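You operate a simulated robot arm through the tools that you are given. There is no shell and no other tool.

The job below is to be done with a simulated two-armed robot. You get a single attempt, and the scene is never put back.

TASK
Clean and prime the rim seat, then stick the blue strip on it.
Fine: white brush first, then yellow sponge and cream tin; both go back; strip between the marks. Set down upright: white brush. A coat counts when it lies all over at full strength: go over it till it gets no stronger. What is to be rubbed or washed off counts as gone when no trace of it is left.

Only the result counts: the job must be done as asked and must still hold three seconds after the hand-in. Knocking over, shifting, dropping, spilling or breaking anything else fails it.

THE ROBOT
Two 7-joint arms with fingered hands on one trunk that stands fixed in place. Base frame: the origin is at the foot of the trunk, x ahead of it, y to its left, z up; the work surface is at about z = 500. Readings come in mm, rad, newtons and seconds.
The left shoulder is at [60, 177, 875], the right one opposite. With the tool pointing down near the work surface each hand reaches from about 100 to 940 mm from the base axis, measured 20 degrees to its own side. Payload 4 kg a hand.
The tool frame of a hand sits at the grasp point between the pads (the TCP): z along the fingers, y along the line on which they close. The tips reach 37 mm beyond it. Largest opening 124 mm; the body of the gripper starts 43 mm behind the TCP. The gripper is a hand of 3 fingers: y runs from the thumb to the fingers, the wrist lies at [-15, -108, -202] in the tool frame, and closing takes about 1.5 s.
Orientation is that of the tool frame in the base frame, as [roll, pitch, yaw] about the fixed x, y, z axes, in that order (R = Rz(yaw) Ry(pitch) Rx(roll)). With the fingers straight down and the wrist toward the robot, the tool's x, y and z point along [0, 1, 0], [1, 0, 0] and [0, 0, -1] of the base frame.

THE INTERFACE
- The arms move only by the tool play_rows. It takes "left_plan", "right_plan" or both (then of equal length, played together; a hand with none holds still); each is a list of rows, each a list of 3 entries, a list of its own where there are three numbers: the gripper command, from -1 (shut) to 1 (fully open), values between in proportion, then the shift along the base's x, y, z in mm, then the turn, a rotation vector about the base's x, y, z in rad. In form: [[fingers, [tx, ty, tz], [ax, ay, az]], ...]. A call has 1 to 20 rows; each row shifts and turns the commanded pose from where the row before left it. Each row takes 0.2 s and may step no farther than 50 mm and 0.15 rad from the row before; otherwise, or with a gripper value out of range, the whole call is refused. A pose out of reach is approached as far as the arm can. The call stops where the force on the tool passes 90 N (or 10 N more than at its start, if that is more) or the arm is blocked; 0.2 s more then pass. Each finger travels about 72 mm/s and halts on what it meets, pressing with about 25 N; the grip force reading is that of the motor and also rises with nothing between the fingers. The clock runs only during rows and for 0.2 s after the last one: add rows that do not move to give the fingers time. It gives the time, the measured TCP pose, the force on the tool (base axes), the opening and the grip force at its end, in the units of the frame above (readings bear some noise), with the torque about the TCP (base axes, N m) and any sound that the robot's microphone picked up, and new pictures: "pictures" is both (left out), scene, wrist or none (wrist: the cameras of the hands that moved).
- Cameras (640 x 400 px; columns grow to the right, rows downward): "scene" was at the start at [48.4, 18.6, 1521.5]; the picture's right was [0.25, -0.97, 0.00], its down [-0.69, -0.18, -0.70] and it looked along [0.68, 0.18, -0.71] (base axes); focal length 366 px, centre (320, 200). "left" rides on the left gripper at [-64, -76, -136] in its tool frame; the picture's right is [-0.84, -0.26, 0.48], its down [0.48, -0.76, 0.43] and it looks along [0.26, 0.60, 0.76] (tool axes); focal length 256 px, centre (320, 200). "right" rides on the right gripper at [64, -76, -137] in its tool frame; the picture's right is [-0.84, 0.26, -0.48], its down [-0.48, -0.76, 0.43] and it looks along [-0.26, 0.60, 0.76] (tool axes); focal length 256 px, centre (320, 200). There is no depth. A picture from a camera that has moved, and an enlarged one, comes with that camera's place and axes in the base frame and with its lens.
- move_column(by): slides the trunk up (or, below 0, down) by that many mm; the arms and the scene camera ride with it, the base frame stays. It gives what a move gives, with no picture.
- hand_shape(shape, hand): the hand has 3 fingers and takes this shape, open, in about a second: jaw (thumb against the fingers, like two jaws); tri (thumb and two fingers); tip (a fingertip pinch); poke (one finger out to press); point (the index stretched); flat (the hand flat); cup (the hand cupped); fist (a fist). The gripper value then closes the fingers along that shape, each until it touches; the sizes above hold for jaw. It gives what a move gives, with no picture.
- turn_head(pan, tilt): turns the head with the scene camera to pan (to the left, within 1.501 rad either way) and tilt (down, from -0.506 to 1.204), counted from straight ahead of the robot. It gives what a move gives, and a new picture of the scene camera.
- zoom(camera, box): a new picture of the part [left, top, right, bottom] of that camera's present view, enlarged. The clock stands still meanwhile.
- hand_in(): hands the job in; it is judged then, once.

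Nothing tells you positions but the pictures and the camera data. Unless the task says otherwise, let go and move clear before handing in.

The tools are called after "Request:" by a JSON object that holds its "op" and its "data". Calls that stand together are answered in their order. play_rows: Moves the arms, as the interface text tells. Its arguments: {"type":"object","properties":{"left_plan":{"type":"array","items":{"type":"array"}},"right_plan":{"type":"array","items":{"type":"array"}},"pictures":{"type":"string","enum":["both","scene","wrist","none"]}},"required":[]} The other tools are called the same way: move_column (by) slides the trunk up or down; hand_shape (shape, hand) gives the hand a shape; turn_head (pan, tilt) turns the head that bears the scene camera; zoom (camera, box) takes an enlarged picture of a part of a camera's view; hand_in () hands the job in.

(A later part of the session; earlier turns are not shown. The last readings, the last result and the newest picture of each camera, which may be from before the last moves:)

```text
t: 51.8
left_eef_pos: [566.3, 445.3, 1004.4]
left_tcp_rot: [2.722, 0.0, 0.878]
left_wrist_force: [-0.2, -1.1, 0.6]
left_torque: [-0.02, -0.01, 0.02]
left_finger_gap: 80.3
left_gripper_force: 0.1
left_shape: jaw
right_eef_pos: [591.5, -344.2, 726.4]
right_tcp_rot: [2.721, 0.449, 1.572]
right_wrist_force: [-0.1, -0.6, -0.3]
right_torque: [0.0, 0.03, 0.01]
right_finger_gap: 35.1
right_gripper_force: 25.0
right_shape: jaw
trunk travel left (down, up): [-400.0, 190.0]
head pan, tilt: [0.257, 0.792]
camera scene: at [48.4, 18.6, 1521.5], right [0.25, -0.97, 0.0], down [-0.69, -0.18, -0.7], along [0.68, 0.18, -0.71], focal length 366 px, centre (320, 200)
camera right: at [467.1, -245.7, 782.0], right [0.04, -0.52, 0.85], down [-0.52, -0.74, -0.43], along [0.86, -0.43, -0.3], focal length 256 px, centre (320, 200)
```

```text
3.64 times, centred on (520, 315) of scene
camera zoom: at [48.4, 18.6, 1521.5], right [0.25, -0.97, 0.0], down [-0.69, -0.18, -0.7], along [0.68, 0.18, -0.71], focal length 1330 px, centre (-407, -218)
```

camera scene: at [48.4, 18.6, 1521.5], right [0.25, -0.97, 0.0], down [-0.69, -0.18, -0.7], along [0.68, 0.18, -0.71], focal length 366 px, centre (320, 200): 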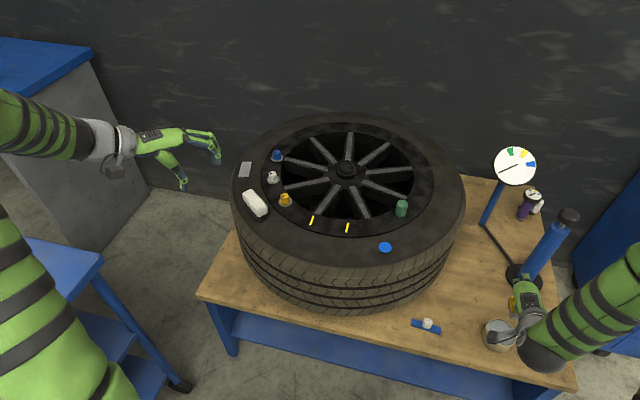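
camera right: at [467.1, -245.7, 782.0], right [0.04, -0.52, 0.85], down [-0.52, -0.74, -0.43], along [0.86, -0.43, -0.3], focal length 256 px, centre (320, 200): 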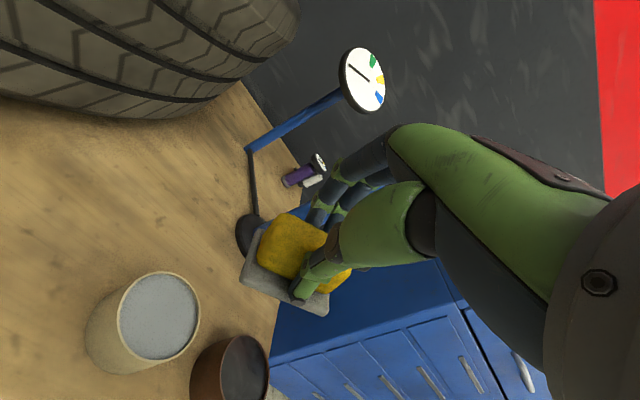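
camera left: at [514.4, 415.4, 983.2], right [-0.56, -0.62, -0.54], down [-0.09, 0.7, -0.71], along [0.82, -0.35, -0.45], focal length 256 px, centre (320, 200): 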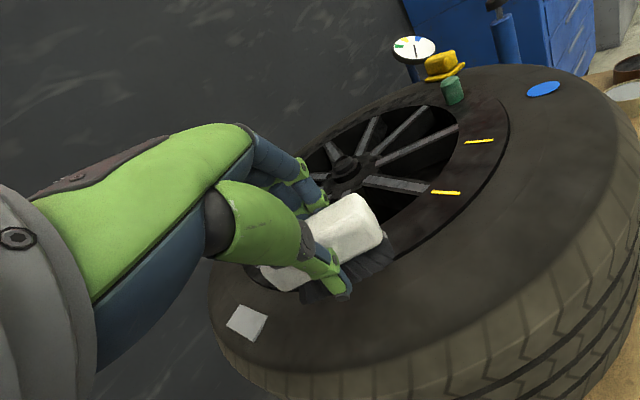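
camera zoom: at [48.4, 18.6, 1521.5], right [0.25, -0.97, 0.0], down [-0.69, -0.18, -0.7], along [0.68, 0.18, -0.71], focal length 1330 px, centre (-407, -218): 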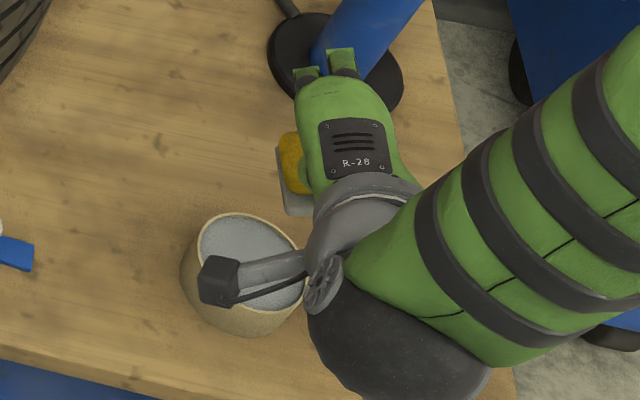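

Request:
{"op": "play_rows", "data": {"right_plan": [[-1, [0, 0, 44], [0.15, 0, 0]], [-1, [0, 0, 44], [0.15, 0, 0]], [-1, [0, 0, 44], [0.15, 0, 0]], [-1, [0, 0, 44], [0, 0, 0]], [-1, [7, 45, 0], [0, 0, 0]], [-1, [7, 46, 0], [0, 0, 0]], [-1, [7, 46, 0], [0, 0, 0]], [-1, [7, 46, 0], [0, 0, 0]], [-1, [7, 46, 0], [0, 0, 0]], [-1, [7, 46, 0], [0, 0, 0]], [-1, [7, 46, 0], [0, 0, 0]], [-1, [7, 46, 0], [0, 0, 0]], [-1, [7, 46, 0], [0, 0, 0]], [-1, [7, 46, 0], [0, 0, 0]], [-1, [7, 43, 0], [0, 0, 0]], [-1, [0, 0, 0], [0, 0, 0]]]}}

Request:
{"op": "zoom", "data": {"camera": "scene", "box": [280, 160, 376, 240]}}

Request:
{"op": "zoom", "data": {"camera": "right", "box": [180, 160, 440, 360]}}

```text
t: 55.2
left_eef_pos: [565.5, 444.9, 1005.6]
left_tcp_rot: [2.722, 0.0, 0.878]
left_wrist_force: [0.0, 0.6, 0.0]
left_torque: [0.0, -0.01, 0.0]
left_finger_gap: 80.3
left_gripper_force: 0.0
left_shape: jaw
right_eef_pos: [668.4, 156.4, 899.8]
right_tcp_rot: [2.722, -0.001, 1.571]
right_wrist_force: [0.0, 0.0, 0.6]
right_torque: [0.0, 0.03, 0.01]
right_finger_gap: 34.8
right_gripper_force: 24.7
right_shape: jaw
trunk travel left (down, up): [-400.0, 190.0]
head pan, tilt: [0.257, 0.792]
camera scene: at [48.4, 18.7, 1521.5], right [0.25, -0.97, 0.0], down [-0.69, -0.18, -0.7], along [0.68, 0.18, -0.71], focal length 366 px, centre (320, 200)
camera right: at [544.5, 219.7, 992.9], right [0.04, -0.84, 0.54], down [-0.52, -0.48, -0.71], along [0.86, -0.25, -0.45], focal length 256 px, centre (320, 200)
```

scene: 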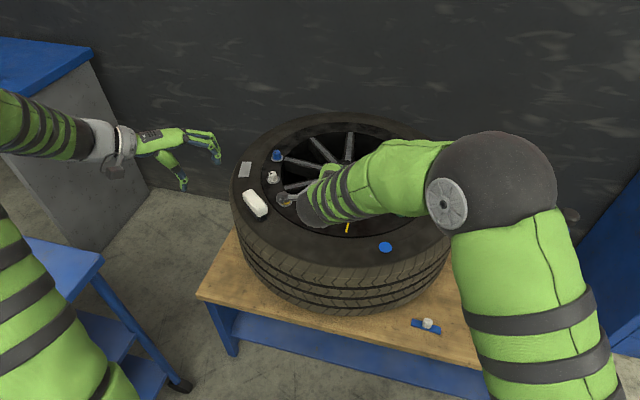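
right: 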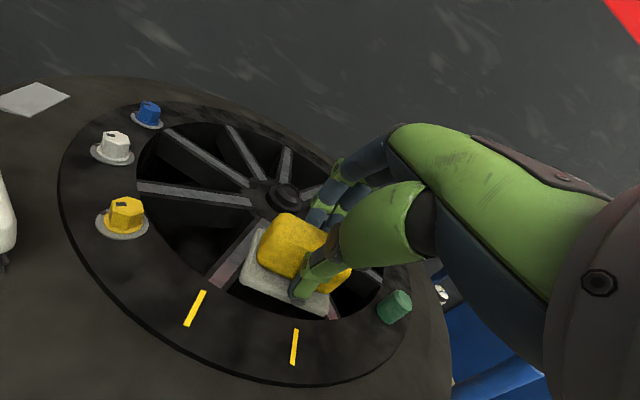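

```text
5.00 times, centred on (328, 200) of scene
camera zoom: at [48.4, 18.7, 1521.5], right [0.25, -0.97, 0.0], down [-0.69, -0.18, -0.7], along [0.68, 0.18, -0.71], focal length 1829 px, centre (280, 200)
```

zoom: 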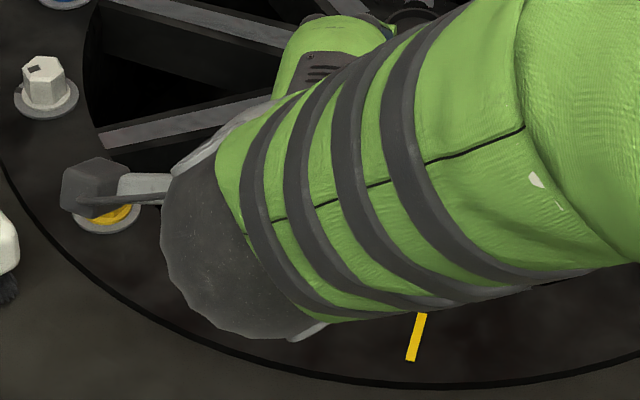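

```text
2.00 times, centred on (310, 260) of right
camera zoom: at [544.5, 219.7, 992.9], right [0.04, -0.84, 0.54], down [-0.52, -0.48, -0.71], along [0.86, -0.25, -0.45], focal length 512 px, centre (340, 80)
```

zoom: 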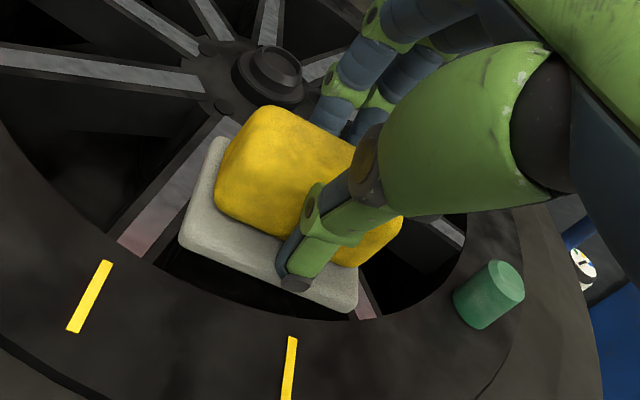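

The loaded sponge is centred over the seat at about (688, 160). I'll lower it to contact.

Request:
{"op": "play_rows", "data": {"right_plan": [[-1, [0, 0, -20], [0, 0, 0]], [-1, [0, 0, -20], [0, 0, 0]], [-1, [0, 0, -15], [0, 0, 0]], [-1, [0, 0, -9], [0, 0, 0]], [-1, [0, 0, 0], [0, 0, 0]]], "pictures": "none"}}

Request:
{"op": "play_rows", "data": {"right_plan": [[-1, [0, 0, -3], [0, 0, 0]], [-1, [0, 0, 0], [0, 0, 0]]], "pictures": "none"}}

Request:
{"op": "play_rows", "data": {"right_plan": [[-1, [0, 0, -3], [0, 0, 0]], [-1, [0, 0, 0], [0, 0, 0]]], "pictures": "none"}}

Request:
{"op": "zoom", "data": {"camera": "right", "box": [180, 160, 440, 360]}}

```text
t: 56.4
left_eef_pos: [566.0, 444.5, 1005.4]
left_tcp_rot: [2.723, 0.0, 0.878]
left_wrist_force: [0.0, 0.3, -0.6]
left_torque: [-0.01, -0.01, 0.02]
left_finger_gap: 80.3
left_gripper_force: 0.1
left_shape: jaw
right_eef_pos: [668.2, 155.7, 836.0]
right_tcp_rot: [2.72, -0.002, 1.571]
right_wrist_force: [0.0, 0.1, -1.0]
right_torque: [-0.01, -0.02, -0.01]
right_finger_gap: 34.5
right_gripper_force: 24.5
right_shape: jaw
trunk travel left (down, up): [-400.0, 190.0]
head pan, tilt: [0.257, 0.792]
```

```text
t: 57.0
left_eef_pos: [566.8, 444.7, 1004.9]
left_tcp_rot: [2.722, 0.001, 0.878]
left_wrist_force: [0.2, 0.0, -0.5]
left_torque: [0.02, 0.0, -0.01]
left_finger_gap: 80.5
left_gripper_force: 0.0
left_shape: jaw
right_eef_pos: [668.6, 157.7, 834.9]
right_tcp_rot: [2.722, -0.001, 1.571]
right_wrist_force: [0.3, 0.5, -0.8]
right_torque: [-0.01, -0.01, -0.01]
right_finger_gap: 34.5
right_gripper_force: 25.3
right_shape: jaw
trunk travel left (down, up): [-400.0, 190.0]
head pan, tilt: [0.257, 0.792]
```

```text
t: 57.6
left_eef_pos: [567.3, 444.5, 1004.8]
left_tcp_rot: [2.722, -0.001, 0.88]
left_wrist_force: [-0.1, 0.3, -0.2]
left_torque: [0.01, 0.0, 0.05]
left_finger_gap: 80.4
left_gripper_force: 0.0
left_shape: jaw
right_eef_pos: [669.4, 157.1, 830.7]
right_tcp_rot: [2.722, -0.001, 1.57]
right_wrist_force: [-0.3, 0.2, -0.2]
right_torque: [-0.01, 0.03, 0.01]
right_finger_gap: 34.7
right_gripper_force: 25.3
right_shape: jaw
trunk travel left (down, up): [-400.0, 190.0]
head pan, tilt: [0.257, 0.792]
```

```text
2.00 times, centred on (310, 260) of right
camera zoom: at [544.5, 221.2, 924.1], right [0.04, -0.84, 0.54], down [-0.52, -0.48, -0.71], along [0.86, -0.25, -0.45], focal length 512 px, centre (340, 80)
```

zoom: 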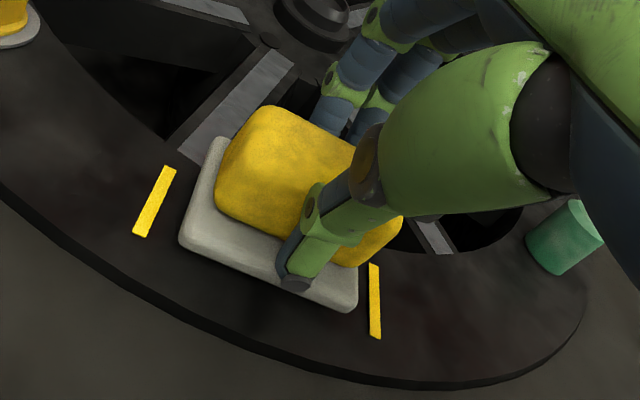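

Request:
{"op": "play_rows", "data": {"right_plan": [[-1, [0, 0, -3], [0, 0, 0]], [-1, [0, 0, 0], [0, 0, 0]]], "pictures": "none"}}

Request:
{"op": "play_rows", "data": {"right_plan": [[-1, [0, 0, -2], [0, 0, 0]], [-1, [0, 0, 0], [0, 0, 0]]], "pictures": "none"}}

Request:
{"op": "zoom", "data": {"camera": "right", "box": [180, 160, 440, 360]}}

```text
t: 58.2
left_eef_pos: [567.4, 445.6, 1004.9]
left_tcp_rot: [2.723, -0.001, 0.878]
left_wrist_force: [-0.2, 0.0, -0.3]
left_torque: [0.04, 0.03, -0.01]
left_finger_gap: 80.4
left_gripper_force: 0.0
left_shape: jaw
right_eef_pos: [670.1, 157.3, 829.4]
right_tcp_rot: [2.722, 0.001, 1.57]
right_wrist_force: [0.9, -0.3, 0.1]
right_torque: [-0.01, 0.04, 0.01]
right_finger_gap: 34.9
right_gripper_force: 25.0
right_shape: jaw
trunk travel left (down, up): [-400.0, 190.0]
head pan, tilt: [0.257, 0.792]
```

```text
t: 58.8
left_eef_pos: [566.9, 444.7, 1005.1]
left_tcp_rot: [2.722, 0.0, 0.878]
left_wrist_force: [0.0, -0.3, 0.6]
left_torque: [0.01, 0.04, -0.06]
left_finger_gap: 80.2
left_gripper_force: 0.0
left_shape: jaw
right_eef_pos: [669.7, 158.4, 827.6]
right_tcp_rot: [2.721, -0.002, 1.57]
right_wrist_force: [0.3, -0.1, 1.5]
right_torque: [-0.07, 0.02, -0.02]
right_finger_gap: 34.8
right_gripper_force: 25.1
right_shape: jaw
trunk travel left (down, up): [-400.0, 190.0]
head pan, tilt: [0.257, 0.792]
```

```text
2.00 times, centred on (310, 260) of right
camera zoom: at [544.3, 222.0, 919.9], right [0.04, -0.84, 0.54], down [-0.52, -0.48, -0.71], along [0.86, -0.25, -0.45], focal length 512 px, centre (340, 80)
```

zoom: 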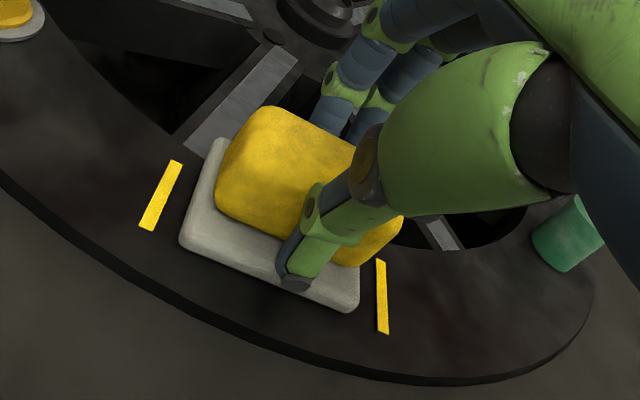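

Request:
{"op": "play_rows", "data": {"right_plan": [[-1, [0, 0, -2], [0, 0, 0]], [-1, [0, 0, 0], [0, 0, 0]]], "pictures": "none"}}

Request:
{"op": "zoom", "data": {"camera": "right", "box": [180, 160, 440, 360]}}

```text
t: 59.4
left_eef_pos: [567.4, 445.1, 1005.0]
left_tcp_rot: [2.721, 0.001, 0.877]
left_wrist_force: [0.3, -0.5, 0.6]
left_torque: [0.0, -0.03, -0.03]
left_finger_gap: 80.1
left_gripper_force: 0.1
left_shape: jaw
right_eef_pos: [669.6, 158.5, 826.8]
right_tcp_rot: [2.719, -0.001, 1.57]
right_wrist_force: [1.1, 3.6, 10.4]
right_torque: [-0.09, -0.01, 0.05]
right_finger_gap: 34.6
right_gripper_force: 24.7
right_shape: jaw
trunk travel left (down, up): [-400.0, 190.0]
head pan, tilt: [0.257, 0.792]
```

```text
2.00 times, centred on (310, 260) of right
camera zoom: at [543.8, 221.8, 918.8], right [0.04, -0.84, 0.54], down [-0.51, -0.48, -0.71], along [0.86, -0.25, -0.45], focal length 512 px, centre (340, 80)
```

zoom: 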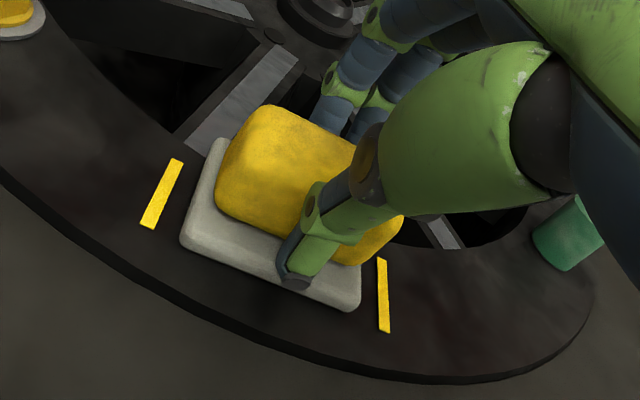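

Request:
{"op": "play_rows", "data": {"right_plan": [[-1, [0, 7, 0], [0, 0, 0]], [-1, [0, 7, 0], [0, 0, 0]], [-1, [0, -7, 0], [0, 0, 0]], [-1, [0, -7, 0], [0, 0, 0]], [-1, [0, -7, 0], [0, 0, 0]], [-1, [0, -7, 0], [0, 0, 0]], [-1, [0, 7, 0], [0, 0, 0]], [-1, [0, 7, 0], [0, 0, 0]], [-1, [0, 7, 0], [0, 0, 0]], [-1, [0, 7, 0], [0, 0, 0]], [-1, [0, -7, 0], [0, 0, 0]], [-1, [0, -7, 0], [0, 0, 0]], [-1, [0, -7, 0], [0, 0, 0]], [-1, [0, -7, 0], [0, 0, 0]]], "pictures": "wrist"}}

Request:
{"op": "zoom", "data": {"camera": "right", "box": [180, 160, 440, 360]}}

```text
t: 62.4
left_eef_pos: [565.6, 445.0, 1006.1]
left_tcp_rot: [2.722, -0.001, 0.877]
left_wrist_force: [0.0, 0.2, 0.6]
left_torque: [-0.01, 0.0, -0.02]
left_finger_gap: 80.4
left_gripper_force: 0.0
left_shape: jaw
right_eef_pos: [669.3, 144.4, 827.1]
right_tcp_rot: [2.719, -0.002, 1.572]
right_wrist_force: [0.3, 6.8, 11.2]
right_torque: [0.07, 0.07, -0.06]
right_finger_gap: 33.7
right_gripper_force: 25.5
right_shape: jaw
trunk travel left (down, up): [-400.0, 190.0]
head pan, tilt: [0.257, 0.792]
camera right: at [544.6, 208.7, 918.6], right [0.04, -0.84, 0.54], down [-0.52, -0.48, -0.71], along [0.86, -0.25, -0.45], focal length 256 px, centre (320, 200)
```

right: 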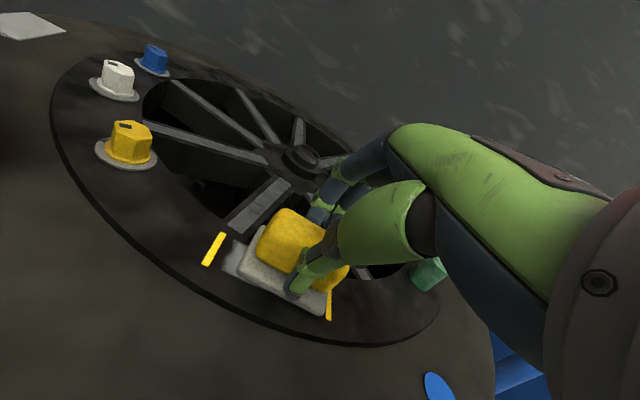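

```text
2.00 times, centred on (310, 260) of right
camera zoom: at [544.6, 208.7, 918.6], right [0.04, -0.84, 0.54], down [-0.52, -0.48, -0.71], along [0.86, -0.25, -0.45], focal length 512 px, centre (340, 80)
```

zoom: 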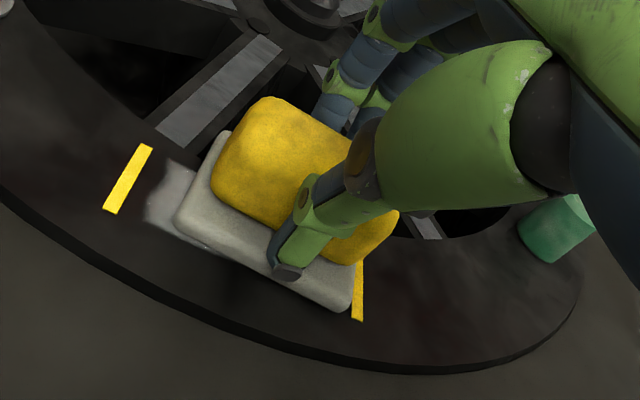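

Request:
{"op": "play_rows", "data": {"right_plan": [[-1, [2, 7, 0], [0, 0, 0]], [-1, [0, 7, 0], [0, 0, 0]], [-1, [0, 7, 0], [0, 0, 0]], [-1, [0, 8, 0], [0, 0, 0]], [-1, [-4, 0, 0], [0, 0, 0]], [-1, [0, -7, 0], [0, 0, 0]], [-1, [0, -7, 0], [0, 0, 0]], [-1, [0, -7, 0], [0, 0, 0]], [-1, [0, -8, 0], [0, 0, 0]], [-1, [2, 7, 0], [0, 0, 0]], [-1, [0, 7, 0], [0, 0, 0]], [-1, [0, 7, 0], [0, 0, 0]], [-1, [0, 8, 0], [0, 0, 0]], [-1, [0, -7, 0], [0, 0, 0]], [-1, [0, -7, 0], [0, 0, 0]], [-1, [0, 0, 10], [0, 0, 0]], [-1, [0, 0, 40], [0, 0, 0]], [-1, [-20, -20, 35], [0, 0, 0]], [-1, [-20, -45, 0], [0, 0, 0]], [-1, [-20, -45, 0], [0, 0, 0]]], "pictures": "none"}}

Request:
{"op": "play_rows", "data": {"right_plan": [[-1, [-20, -45, 0], [0, 0, 0]], [-1, [-10, -45, 0], [0, 0, 0]], [-1, [0, -45, 0], [0, 0, 0]], [-1, [0, -45, 0], [0, 0, 0]], [-1, [0, 0, 0], [0, 0, 0]]]}}

Request:
{"op": "zoom", "data": {"camera": "scene", "box": [300, 205, 360, 241]}}

Request:
{"op": "zoom", "data": {"camera": "right", "box": [20, 100, 380, 330]}}

```text
t: 66.6
left_eef_pos: [566.9, 444.4, 1004.8]
left_tcp_rot: [2.723, 0.0, 0.877]
left_wrist_force: [0.2, 0.0, -0.5]
left_torque: [0.0, 0.02, -0.01]
left_finger_gap: 80.0
left_gripper_force: 0.1
left_shape: jaw
right_eef_pos: [609.0, 50.0, 909.5]
right_tcp_rot: [2.721, -0.002, 1.573]
right_wrist_force: [1.3, -1.2, -0.6]
right_torque: [-0.02, 0.0, 0.0]
right_finger_gap: 33.6
right_gripper_force: 24.8
right_shape: jaw
trunk travel left (down, up): [-400.0, 190.0]
head pan, tilt: [0.257, 0.792]
```

```text
t: 67.8
left_eef_pos: [568.5, 445.1, 1004.7]
left_tcp_rot: [2.722, -0.001, 0.878]
left_wrist_force: [0.4, -0.7, 0.7]
left_torque: [0.0, 0.02, -0.04]
left_finger_gap: 80.4
left_gripper_force: 0.1
left_shape: jaw
right_eef_pos: [578.7, -132.5, 910.2]
right_tcp_rot: [2.723, 0.0, 1.572]
right_wrist_force: [0.0, -0.1, 0.1]
right_torque: [0.01, 0.02, -0.03]
right_finger_gap: 33.3
right_gripper_force: 24.9
right_shape: jaw
trunk travel left (down, up): [-400.0, 190.0]
head pan, tilt: [0.257, 0.792]
camera scene: at [48.5, 18.8, 1521.5], right [0.25, -0.97, 0.0], down [-0.69, -0.18, -0.7], along [0.68, 0.18, -0.71], focal length 366 px, centre (320, 200)
camera right: at [455.7, -68.0, 1001.7], right [0.04, -0.84, 0.54], down [-0.52, -0.48, -0.71], along [0.86, -0.25, -0.45], focal length 256 px, centre (320, 200)
```

scene: 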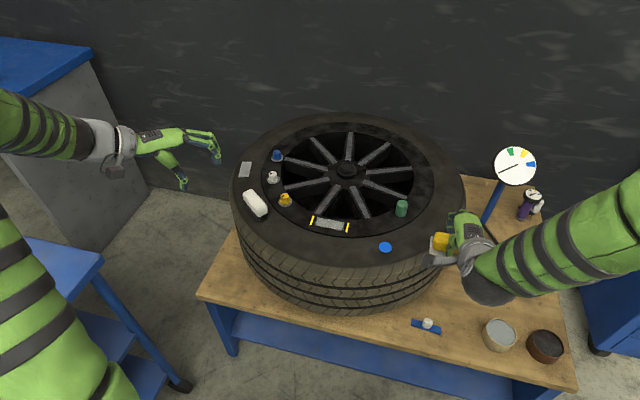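
right: 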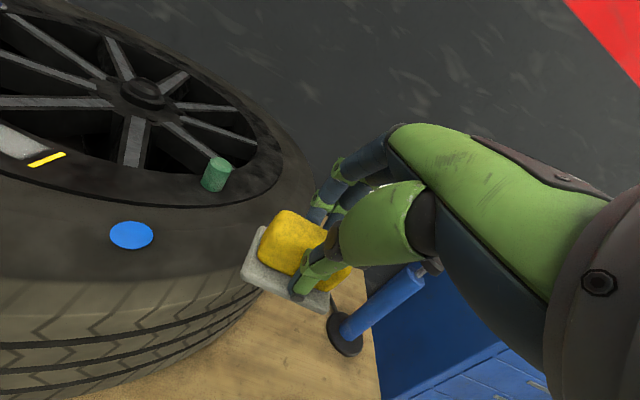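

```text
10.67 times, centred on (330, 223) of scene
camera zoom: at [48.5, 18.8, 1521.5], right [0.25, -0.97, 0.0], down [-0.69, -0.18, -0.7], along [0.68, 0.18, -0.71], focal length 3903 px, centre (213, -45)
```

zoom: 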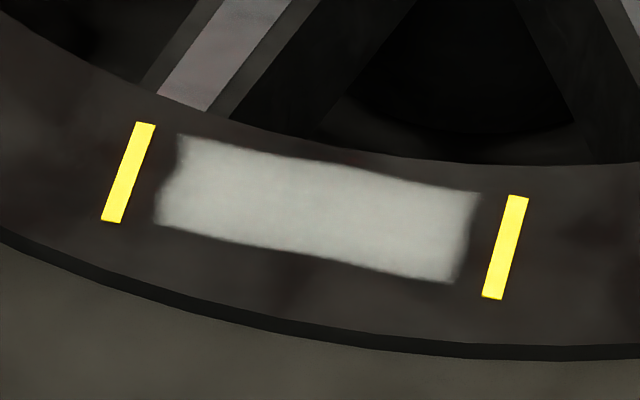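

```text
1.74 times, centred on (200, 215) of right
camera zoom: at [455.7, -68.0, 1001.7], right [0.04, -0.84, 0.54], down [-0.52, -0.48, -0.71], along [0.86, -0.25, -0.45], focal length 445 px, centre (529, 174)
```

zoom: 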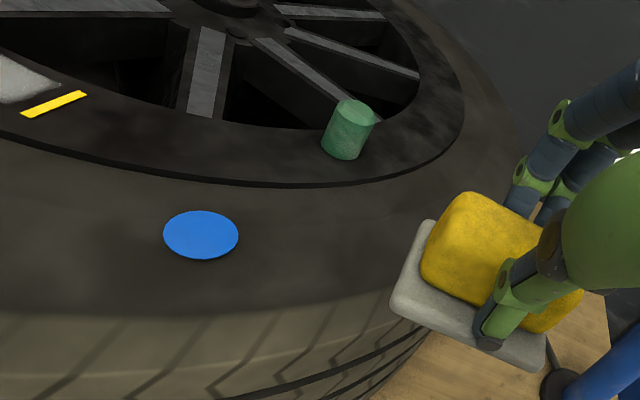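

The coat lies neatly between the marks. I'll make a second set of passes and compare the strength.

Request:
{"op": "play_rows", "data": {"right_plan": [[-1, [13, 42, 0], [0, 0, 0]], [-1, [13, 42, 0], [0, 0, 0]], [-1, [13, 42, 0], [0, 0, 0]], [-1, [13, 42, 0], [0, 0, 0]], [-1, [13, 42, 0], [0, 0, 0]], [-1, [13, 42, 0], [0, 0, 0]], [-1, [12.5, 38, 0], [0, 0, 0]], [-1, [0, 0, -30], [0, 0, 0]], [-1, [0, 0, -30], [0, 0, 0]], [-1, [0, 0, -17], [0, 0, 0]], [-1, [0, 0, 0], [0, 0, 0]]], "pictures": "none"}}

Request:
{"op": "play_rows", "data": {"right_plan": [[-1, [0, 0, -5], [0, 0, 0]], [-1, [0, 0, 0], [0, 0, 0]]], "pictures": "none"}}

Request:
{"op": "zoom", "data": {"camera": "right", "box": [180, 160, 440, 360]}}

```text
t: 70.2
left_eef_pos: [567.5, 444.5, 1004.6]
left_tcp_rot: [2.723, 0.0, 0.878]
left_wrist_force: [0.5, -0.1, 1.6]
left_torque: [0.0, 0.0, -0.01]
left_finger_gap: 80.5
left_gripper_force: 0.1
left_shape: jaw
right_eef_pos: [668.9, 161.0, 832.7]
right_tcp_rot: [2.721, -0.003, 1.57]
right_wrist_force: [0.4, -0.4, -0.1]
right_torque: [0.0, 0.0, -0.05]
right_finger_gap: 33.3
right_gripper_force: 24.8
right_shape: jaw
trunk travel left (down, up): [-400.0, 190.0]
head pan, tilt: [0.257, 0.792]
```

```text
t: 70.8
left_eef_pos: [565.9, 444.7, 1004.5]
left_tcp_rot: [2.721, 0.0, 0.879]
left_wrist_force: [0.7, -0.4, 0.0]
left_torque: [0.04, -0.02, 0.02]
left_finger_gap: 80.5
left_gripper_force: 0.0
left_shape: jaw
right_eef_pos: [670.1, 161.6, 828.0]
right_tcp_rot: [2.719, -0.001, 1.572]
right_wrist_force: [-0.1, 0.6, -0.2]
right_torque: [0.03, 0.04, 0.04]
right_finger_gap: 33.5
right_gripper_force: 25.0
right_shape: jaw
trunk travel left (down, up): [-400.0, 190.0]
head pan, tilt: [0.257, 0.792]
```

```text
2.00 times, centred on (310, 260) of right
camera zoom: at [545.4, 223.9, 920.5], right [0.04, -0.84, 0.54], down [-0.52, -0.48, -0.71], along [0.86, -0.25, -0.45], focal length 512 px, centre (340, 80)
```

zoom: 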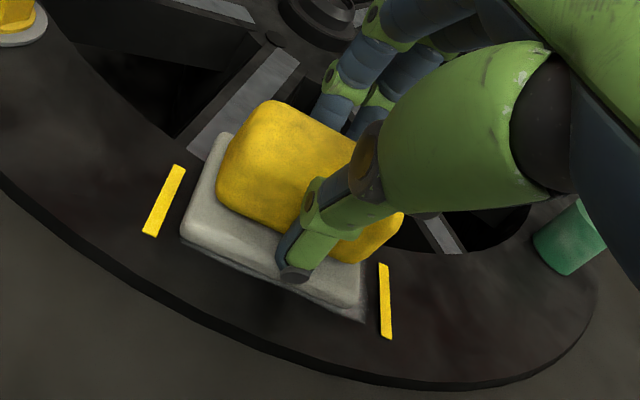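

Request:
{"op": "play_rows", "data": {"right_plan": [[-1, [0, 0, -2], [0, 0, 0]], [-1, [0, -2, -1.5], [0, 0, 0]], [-1, [0, 0, 0], [0, 0, 0]]], "pictures": "none"}}

```text
t: 71.6
left_eef_pos: [566.6, 444.8, 1005.3]
left_tcp_rot: [2.72, -0.001, 0.878]
left_wrist_force: [-0.3, 0.7, -0.1]
left_torque: [-0.03, -0.01, -0.01]
left_finger_gap: 80.2
left_gripper_force: 0.0
left_shape: jaw
right_eef_pos: [669.6, 158.1, 825.6]
right_tcp_rot: [2.719, -0.001, 1.574]
right_wrist_force: [0.7, 4.3, 8.6]
right_torque: [0.01, 0.02, 0.03]
right_finger_gap: 33.4
right_gripper_force: 25.6
right_shape: jaw
trunk travel left (down, up): [-400.0, 190.0]
head pan, tilt: [0.257, 0.792]
```

Request:
{"op": "play_rows", "data": {"right_plan": [[-1, [0, 7, 0], [0, 0, 0]], [-1, [0, 7, 0], [0, 0, 0]], [-1, [0, -7, 0], [0, 0, 0]], [-1, [0, -7, 0], [0, 0, 0]], [-1, [0, -7, 0], [0, 0, 0]], [-1, [0, -7, 0], [0, 0, 0]], [-1, [2, 7, 0], [0, 0, 0]], [-1, [0, 7, 0], [0, 0, 0]], [-1, [0, 7, 0], [0, 0, 0]], [-1, [0, 7, 0], [0, 0, 0]], [-1, [-4, -7, 0], [0, 0, 0]], [-1, [0, -7, 0], [0, 0, 0]], [-1, [0, -7, 0], [0, 0, 0]], [-1, [0, -7, 0], [0, 0, 0]], [-1, [2, 7, 0], [0, 0, 0]], [-1, [0, 7, 0], [0, 0, 0]], [-1, [0, 7, 0], [0, 0, 0]], [-1, [0, 7, 0], [0, 0, 0]], [-1, [0, -7, 0], [0, 0, 0]], [-1, [0, -7, 0], [0, 0, 0]]], "pictures": "none"}}

Request:
{"op": "play_rows", "data": {"right_plan": [[-1, [0, 0, 10], [0, 0, 0]], [-1, [0, 0, 40], [0, 0, 0]], [-1, [-20, -20, 35], [0, 0, 0]], [-1, [-20, -45, 0], [0, 0, 0]], [-1, [-20, -45, 0], [0, 0, 0]], [-1, [-20, -45, 0], [0, 0, 0]], [-1, [-10, -45, 0], [0, 0, 0]], [-1, [0, -45, 0], [0, 0, 0]], [-1, [0, -45, 0], [0, 0, 0]], [-1, [0, 0, 0], [0, 0, 0]]]}}

Request:
{"op": "zoom", "data": {"camera": "scene", "box": [300, 205, 360, 241]}}

```text
t: 75.8
left_eef_pos: [566.1, 444.4, 1004.6]
left_tcp_rot: [2.721, -0.002, 0.878]
left_wrist_force: [0.8, -1.0, 0.6]
left_torque: [-0.01, -0.02, -0.01]
left_finger_gap: 80.4
left_gripper_force: 0.0
left_shape: jaw
right_eef_pos: [668.7, 161.0, 825.2]
right_tcp_rot: [2.723, -0.004, 1.574]
right_wrist_force: [2.2, 8.0, 13.2]
right_torque: [0.14, -0.08, 0.14]
right_finger_gap: 32.8
right_gripper_force: 25.2
right_shape: jaw
trunk travel left (down, up): [-400.0, 190.0]
head pan, tilt: [0.257, 0.792]
```

```text
t: 78.0
left_eef_pos: [567.0, 445.5, 1003.6]
left_tcp_rot: [2.721, -0.001, 0.878]
left_wrist_force: [0.3, 0.0, 0.7]
left_torque: [-0.01, 0.01, 0.05]
left_finger_gap: 80.3
left_gripper_force: 0.0
left_shape: jaw
right_eef_pos: [580.0, -131.6, 906.0]
right_tcp_rot: [2.723, -0.002, 1.572]
right_wrist_force: [-0.2, 0.6, 0.5]
right_torque: [-0.02, 0.06, 0.0]
right_finger_gap: 32.9
right_gripper_force: 24.8
right_shape: jaw
trunk travel left (down, up): [-400.0, 190.0]
head pan, tilt: [0.257, 0.792]
camera scene: at [48.4, 18.8, 1521.5], right [0.25, -0.97, 0.0], down [-0.69, -0.18, -0.7], along [0.68, 0.18, -0.71], focal length 366 px, centre (320, 200)
camera right: at [455.0, -68.7, 999.0], right [0.04, -0.84, 0.54], down [-0.52, -0.48, -0.71], along [0.86, -0.25, -0.45], focal length 256 px, centre (320, 200)
```

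scene: 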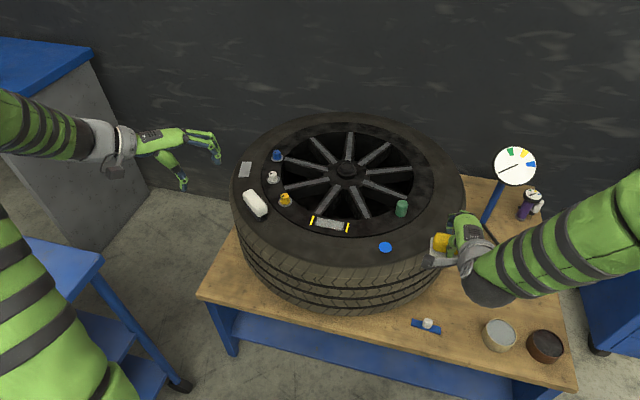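
right: 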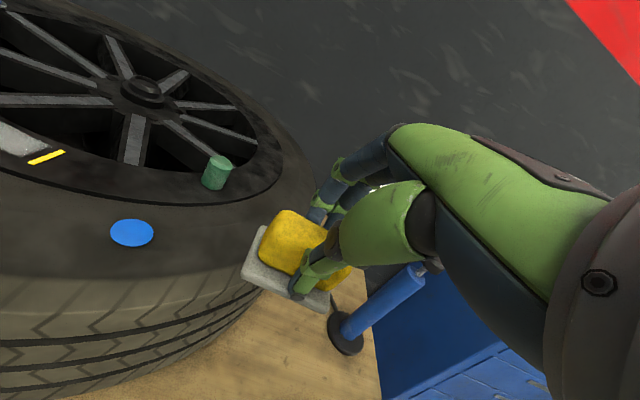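

```text
10.67 times, centred on (330, 223) of scene
camera zoom: at [48.4, 18.8, 1521.5], right [0.25, -0.97, 0.0], down [-0.69, -0.18, -0.7], along [0.68, 0.18, -0.71], focal length 3903 px, centre (213, -45)
```

zoom: 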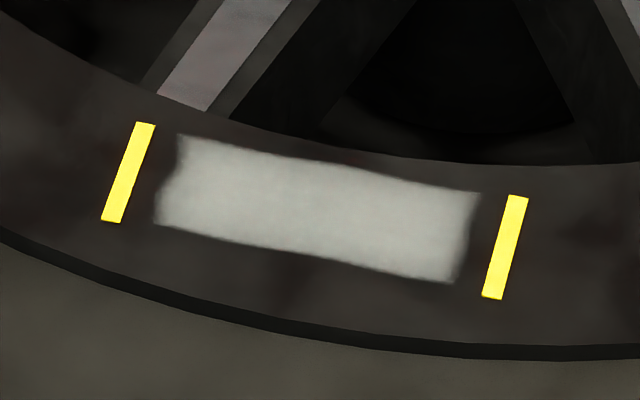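

Request:
{"op": "zoom", "data": {"camera": "scene", "box": [312, 214, 348, 234]}}

Request:
{"op": "zoom", "data": {"camera": "right", "box": [220, 190, 360, 330]}}

Request:
{"op": "zoom", "data": {"camera": "scene", "box": [475, 312, 525, 356]}}

```text
16.00 times, centred on (330, 224) of scene
camera zoom: at [48.4, 18.8, 1521.5], right [0.25, -0.97, 0.0], down [-0.69, -0.18, -0.7], along [0.68, 0.18, -0.71], focal length 5854 px, centre (160, -184)
```

zoom: 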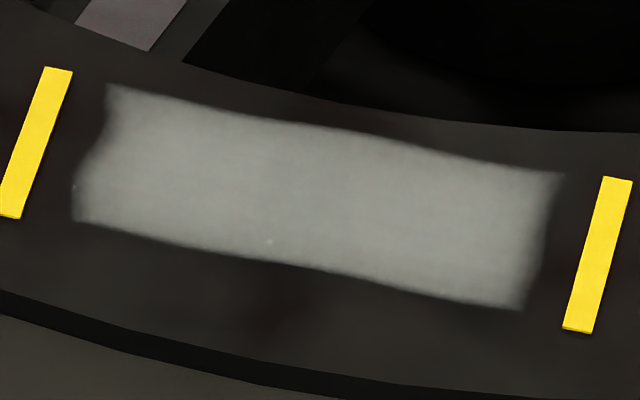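

```text
2.86 times, centred on (290, 260) of right
camera zoom: at [455.0, -68.7, 999.0], right [0.04, -0.84, 0.54], down [-0.52, -0.48, -0.71], along [0.86, -0.25, -0.45], focal length 731 px, centre (406, 29)
```

zoom: 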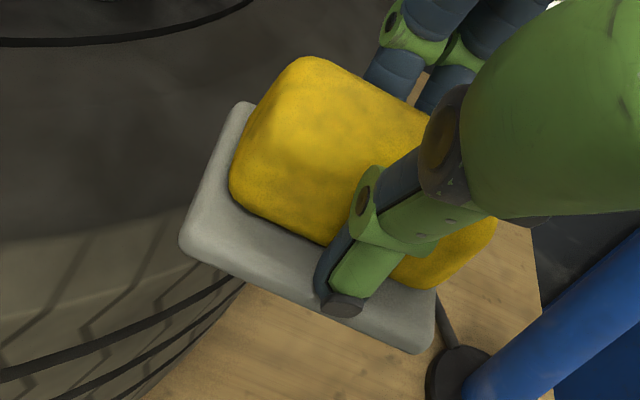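

```text
9.09 times, centred on (500, 334) of scene
camera zoom: at [48.4, 18.8, 1521.5], right [0.25, -0.97, 0.0], down [-0.69, -0.18, -0.7], along [0.68, 0.18, -0.71], focal length 3326 px, centre (-1316, -1018)
```

zoom: 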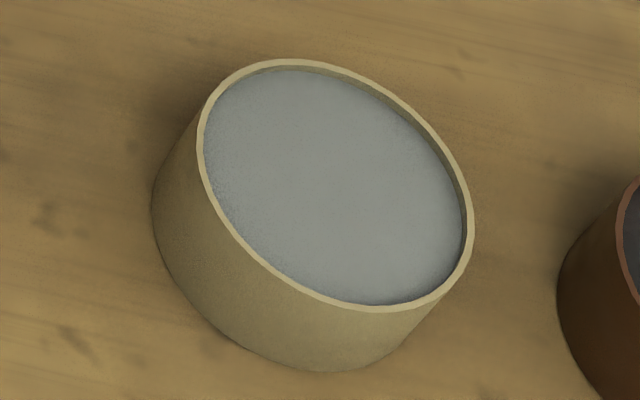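

The coat looks uniform and the tin hasn't moved. I'll make one more set of passes with wider strokes so both ends get full coverage, then compare again.

Request:
{"op": "play_rows", "data": {"right_plan": [[-1, [13, 42, 0], [0, 0, 0]], [-1, [13, 42, 0], [0, 0, 0]], [-1, [13, 42, 0], [0, 0, 0]], [-1, [13, 42, 0], [0, 0, 0]], [-1, [13, 42, 0], [0, 0, 0]], [-1, [13, 42, 0], [0, 0, 0]], [-1, [11.5, 38, 0], [0, 0, 0]], [-1, [0, 0, -30], [0, 0, 0]], [-1, [0, 0, -30], [0, 0, 0]], [-1, [0, 0, -15], [0, 0, 0]], [-1, [0, 0, -4], [0, 0, 0]], [-1, [0, 0, 0], [0, 0, 0]]], "pictures": "none"}}

Request:
{"op": "play_rows", "data": {"right_plan": [[-1, [0, 0, -2.5], [0, 0, 0]], [-1, [0, 0, 0], [0, 0, 0]]], "pictures": "none"}}

```text
t: 80.6
left_eef_pos: [566.7, 445.9, 1004.6]
left_tcp_rot: [2.722, 0.0, 0.878]
left_wrist_force: [0.1, 0.6, 0.4]
left_torque: [-0.01, 0.02, 0.04]
left_finger_gap: 80.2
left_gripper_force: 0.1
left_shape: jaw
right_eef_pos: [668.0, 156.6, 830.8]
right_tcp_rot: [2.72, 0.001, 1.571]
right_wrist_force: [0.4, 0.2, -0.1]
right_torque: [-0.01, 0.01, 0.01]
right_finger_gap: 32.6
right_gripper_force: 25.4
right_shape: jaw
trunk travel left (down, up): [-400.0, 190.0]
head pan, tilt: [0.257, 0.792]
```

```text
t: 81.2
left_eef_pos: [567.2, 445.0, 1005.0]
left_tcp_rot: [2.723, -0.002, 0.879]
left_wrist_force: [0.6, 0.7, -0.4]
left_torque: [-0.04, 0.01, -0.06]
left_finger_gap: 80.4
left_gripper_force: 0.1
left_shape: jaw
right_eef_pos: [668.2, 156.3, 828.4]
right_tcp_rot: [2.721, 0.001, 1.569]
right_wrist_force: [0.6, 0.8, -0.5]
right_torque: [0.03, 0.01, 0.0]
right_finger_gap: 33.0
right_gripper_force: 24.4
right_shape: jaw
trunk travel left (down, up): [-400.0, 190.0]
head pan, tilt: [0.257, 0.792]
```

Request:
{"op": "play_rows", "data": {"right_plan": [[-1, [0, 0, -2.5], [0, 0, 0]], [-1, [0, 0, -2], [0, 0, 0]], [-1, [0, 0, 0], [0, 0, 0]]], "pictures": "none"}}

```text
t: 82.0
left_eef_pos: [565.2, 445.3, 1005.4]
left_tcp_rot: [2.721, -0.001, 0.879]
left_wrist_force: [-0.4, 0.2, -0.9]
left_torque: [0.0, -0.02, 0.01]
left_finger_gap: 80.4
left_gripper_force: 0.1
left_shape: jaw
right_eef_pos: [670.3, 156.5, 825.0]
right_tcp_rot: [2.717, -0.003, 1.57]
right_wrist_force: [-0.2, 0.7, 13.4]
right_torque: [0.06, 0.06, -0.02]
right_finger_gap: 32.9
right_gripper_force: 25.1
right_shape: jaw
trunk travel left (down, up): [-400.0, 190.0]
head pan, tilt: [0.257, 0.792]
```

Request:
{"op": "play_rows", "data": {"right_plan": [[-1, [0, 8, 0], [0, 0, 0]], [-1, [0, 8, 0], [0, 0, 0]], [-1, [0, 8, 0], [0, 0, 0]], [-1, [0, -8, 0], [0, 0, 0]], [-1, [0, -8, 0], [0, 0, 0]], [-1, [0, -8, 0], [0, 0, 0]], [-1, [0, -8, 0], [0, 0, 0]], [-1, [0, -8, 0], [0, 0, 0]], [-1, [0, 8, 0], [0, 0, 0]], [-1, [0, 8, 0], [0, 0, 0]], [-1, [0, 8, 0], [0, 0, 0]], [-1, [0, 8, 0], [0, 0, 0]], [-1, [0, 8, 0], [0, 0, 0]], [-1, [0, -8, 0], [0, 0, 0]], [-1, [0, -8, 0], [0, 0, 0]], [-1, [0, -8, 0], [0, 0, 0]], [-1, [0, -8, 0], [0, 0, 0]], [-1, [0, -8, 0], [0, 0, 0]], [-1, [0, 8, 0], [0, 0, 0]], [-1, [0, 8, 0], [0, 0, 0]]], "pictures": "none"}}

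Request:
{"op": "play_rows", "data": {"right_plan": [[-1, [0, 0, 10], [0, 0, 0]], [-1, [0, 0, 40], [0, 0, 0]], [-1, [-20, -20, 35], [0, 0, 0]], [-1, [-20, -45, 0], [0, 0, 0]], [-1, [-20, -45, 0], [0, 0, 0]], [-1, [-20, -45, 0], [0, 0, 0]], [-1, [-10, -45, 0], [0, 0, 0]], [-1, [0, -45, 0], [0, 0, 0]], [-1, [0, -45, 0], [0, 0, 0]], [-1, [0, 0, 0], [0, 0, 0]]]}}

Request:
{"op": "zoom", "data": {"camera": "scene", "box": [312, 214, 348, 234]}}

Request:
{"op": "zoom", "data": {"camera": "scene", "box": [300, 205, 360, 241]}}

```text
t: 86.2
left_eef_pos: [566.2, 444.9, 1004.4]
left_tcp_rot: [2.72, 0.0, 0.878]
left_wrist_force: [-0.5, 0.2, 0.3]
left_torque: [-0.01, -0.02, 0.02]
left_finger_gap: 80.4
left_gripper_force: 0.1
left_shape: jaw
right_eef_pos: [669.9, 155.3, 822.3]
right_tcp_rot: [2.721, 0.001, 1.565]
right_wrist_force: [1.5, -8.8, 18.1]
right_torque: [0.0, -0.05, -0.28]
right_finger_gap: 32.4
right_gripper_force: 25.0
right_shape: jaw
trunk travel left (down, up): [-400.0, 190.0]
head pan, tilt: [0.257, 0.792]
```

```text
t: 88.4
left_eef_pos: [567.6, 445.3, 1005.2]
left_tcp_rot: [2.721, -0.001, 0.879]
left_wrist_force: [0.1, 0.7, 0.0]
left_torque: [-0.02, 0.03, -0.04]
left_finger_gap: 80.4
left_gripper_force: 0.1
left_shape: jaw
right_eef_pos: [579.5, -133.3, 907.5]
right_tcp_rot: [2.724, -0.002, 1.572]
right_wrist_force: [-1.1, -1.0, -0.5]
right_torque: [0.01, 0.03, -0.03]
right_finger_gap: 32.9
right_gripper_force: 24.5
right_shape: jaw
trunk travel left (down, up): [-400.0, 190.0]
head pan, tilt: [0.257, 0.792]
camera scene: at [48.4, 18.8, 1521.5], right [0.25, -0.97, 0.0], down [-0.69, -0.18, -0.7], along [0.68, 0.18, -0.71], focal length 366 px, centre (320, 200)
camera right: at [455.0, -69.6, 999.5], right [0.04, -0.84, 0.54], down [-0.52, -0.48, -0.71], along [0.86, -0.25, -0.45], focal length 256 px, centre (320, 200)
```

scene: 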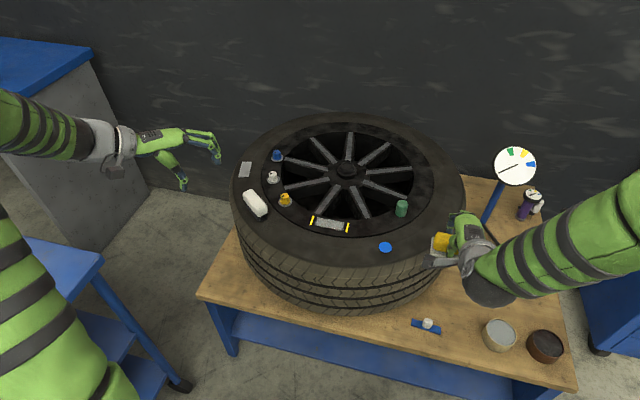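
right: 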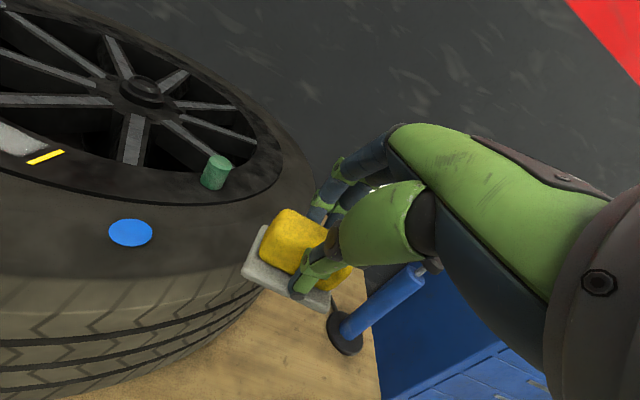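

```text
16.00 times, centred on (330, 224) of scene
camera zoom: at [48.4, 18.8, 1521.5], right [0.25, -0.97, 0.0], down [-0.69, -0.18, -0.7], along [0.68, 0.18, -0.71], focal length 5854 px, centre (160, -184)
```

zoom: 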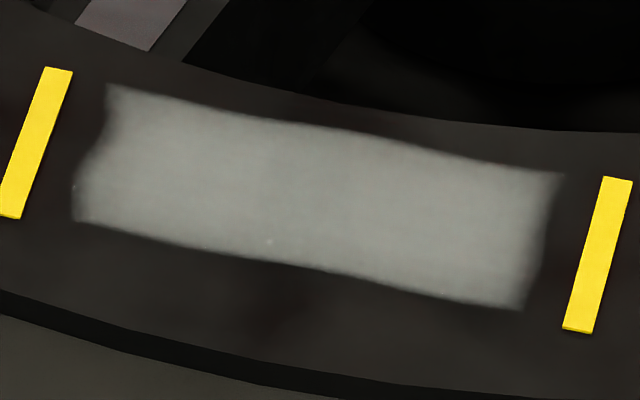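

```text
10.67 times, centred on (330, 223) of scene
camera zoom: at [48.4, 18.8, 1521.5], right [0.25, -0.97, 0.0], down [-0.69, -0.18, -0.7], along [0.68, 0.18, -0.71], focal length 3903 px, centre (213, -45)
```

zoom: 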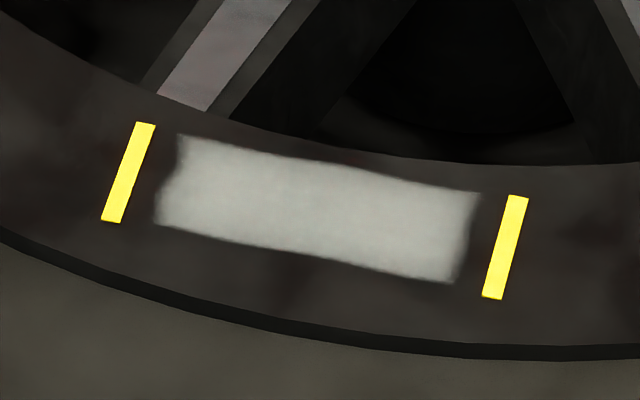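

The coat is unchanged after three rounds, so it's at full strength. Now I'll return the sponge to its place on the right sidewall.

Request:
{"op": "play_rows", "data": {"right_plan": [[-1, [30, -4, 0], [0, 0, 0.1383]], [-1, [30, -4, 0], [0, 0, 0.1383]], [-1, [30, -4, 0], [0, 0, 0.1383]], [-1, [30, -4, 0], [0, 0, 0.1383]], [-1, [30, -4, 0], [0, 0, 0.1383]], [-1, [30, -4, 0], [0, 0, 0.1383]], [-1, [30, -5, 0], [0, 0, 0.1383]], [-1, [30, -5, 0], [0, 0, 0.1383]], [-1, [30, -5, -10], [0, 0, 0.1383]], [-1, [0, 0, -20], [0, 0, 0]], [-1, [0, 0, -20], [0, 0, 0]], [-1, [0, 0, 0], [0, 0, 0]]]}}

Request:
{"op": "zoom", "data": {"camera": "scene", "box": [420, 155, 484, 220]}}

Request:
{"op": "zoom", "data": {"camera": "right", "box": [200, 140, 420, 340]}}

```text
t: 91.0
left_eef_pos: [567.9, 445.5, 1005.3]
left_tcp_rot: [2.722, -0.001, 0.879]
left_wrist_force: [0.1, 0.3, 1.1]
left_torque: [-0.01, 0.02, 0.0]
left_finger_gap: 80.2
left_gripper_force: 0.1
left_shape: jaw
right_eef_pos: [848.9, -172.3, 857.5]
right_tcp_rot: [2.724, -0.002, 2.814]
right_wrist_force: [-0.2, 0.5, 0.0]
right_torque: [-0.02, -0.02, 0.01]
right_finger_gap: 32.8
right_gripper_force: 25.0
right_shape: jaw
trunk travel left (down, up): [-400.0, 190.0]
head pan, tilt: [0.257, 0.792]
camera scene: at [48.7, 18.7, 1521.5], right [0.25, -0.97, 0.0], down [-0.69, -0.18, -0.7], along [0.68, 0.18, -0.71], focal length 366 px, centre (320, 200)
camera right: at [749.8, -270.6, 951.1], right [0.81, -0.23, 0.54], down [0.29, -0.64, -0.71], along [0.51, 0.73, -0.45], focal length 256 px, centre (320, 200)
```

scene: 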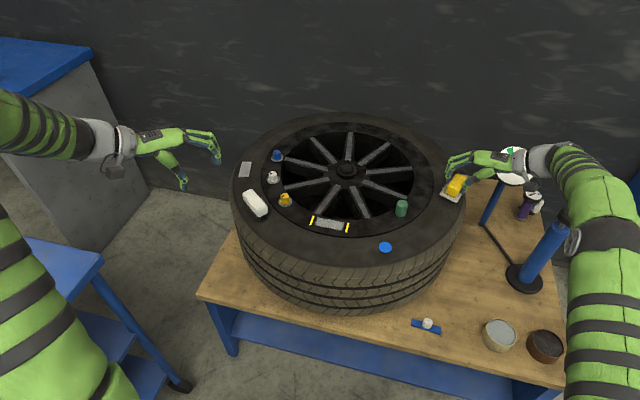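
right: 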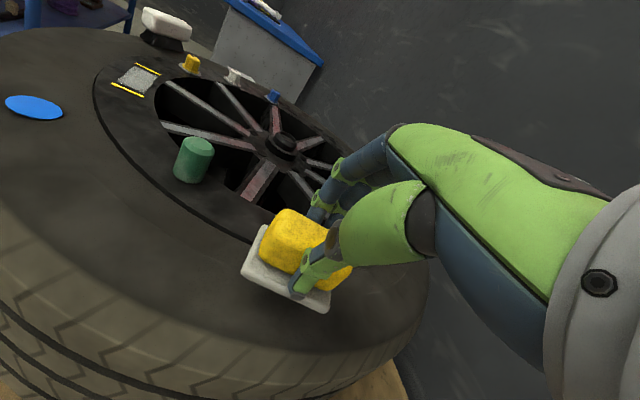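

```text
6.15 times, centred on (452, 188) of scene
camera zoom: at [48.7, 18.7, 1521.5], right [0.25, -0.97, 0.0], down [-0.69, -0.18, -0.7], along [0.68, 0.18, -0.71], focal length 2252 px, centre (-492, 277)
```

zoom: 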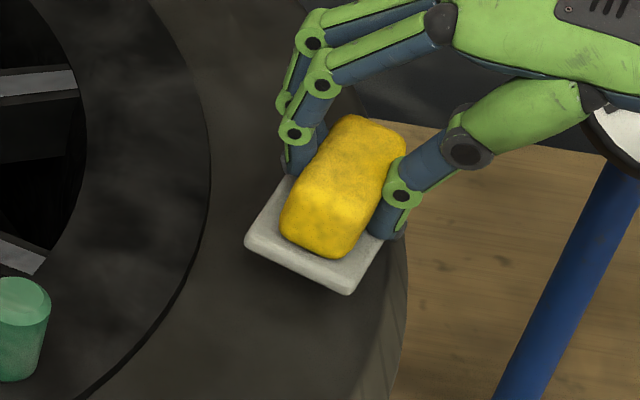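

```text
2.00 times, centred on (310, 240) of right
camera zoom: at [749.8, -270.6, 951.1], right [0.81, -0.23, 0.54], down [0.29, -0.64, -0.71], along [0.51, 0.73, -0.45], focal length 512 px, centre (340, 120)
```

zoom: 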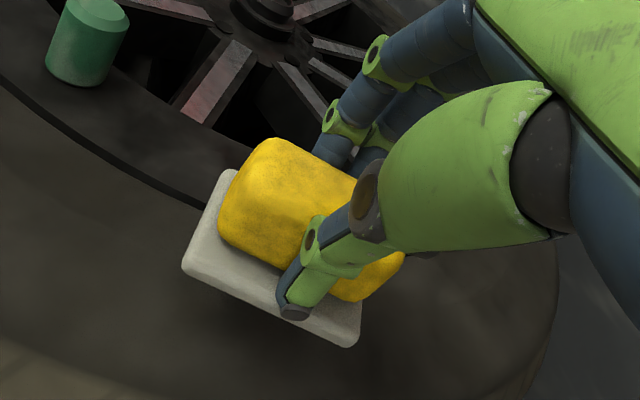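

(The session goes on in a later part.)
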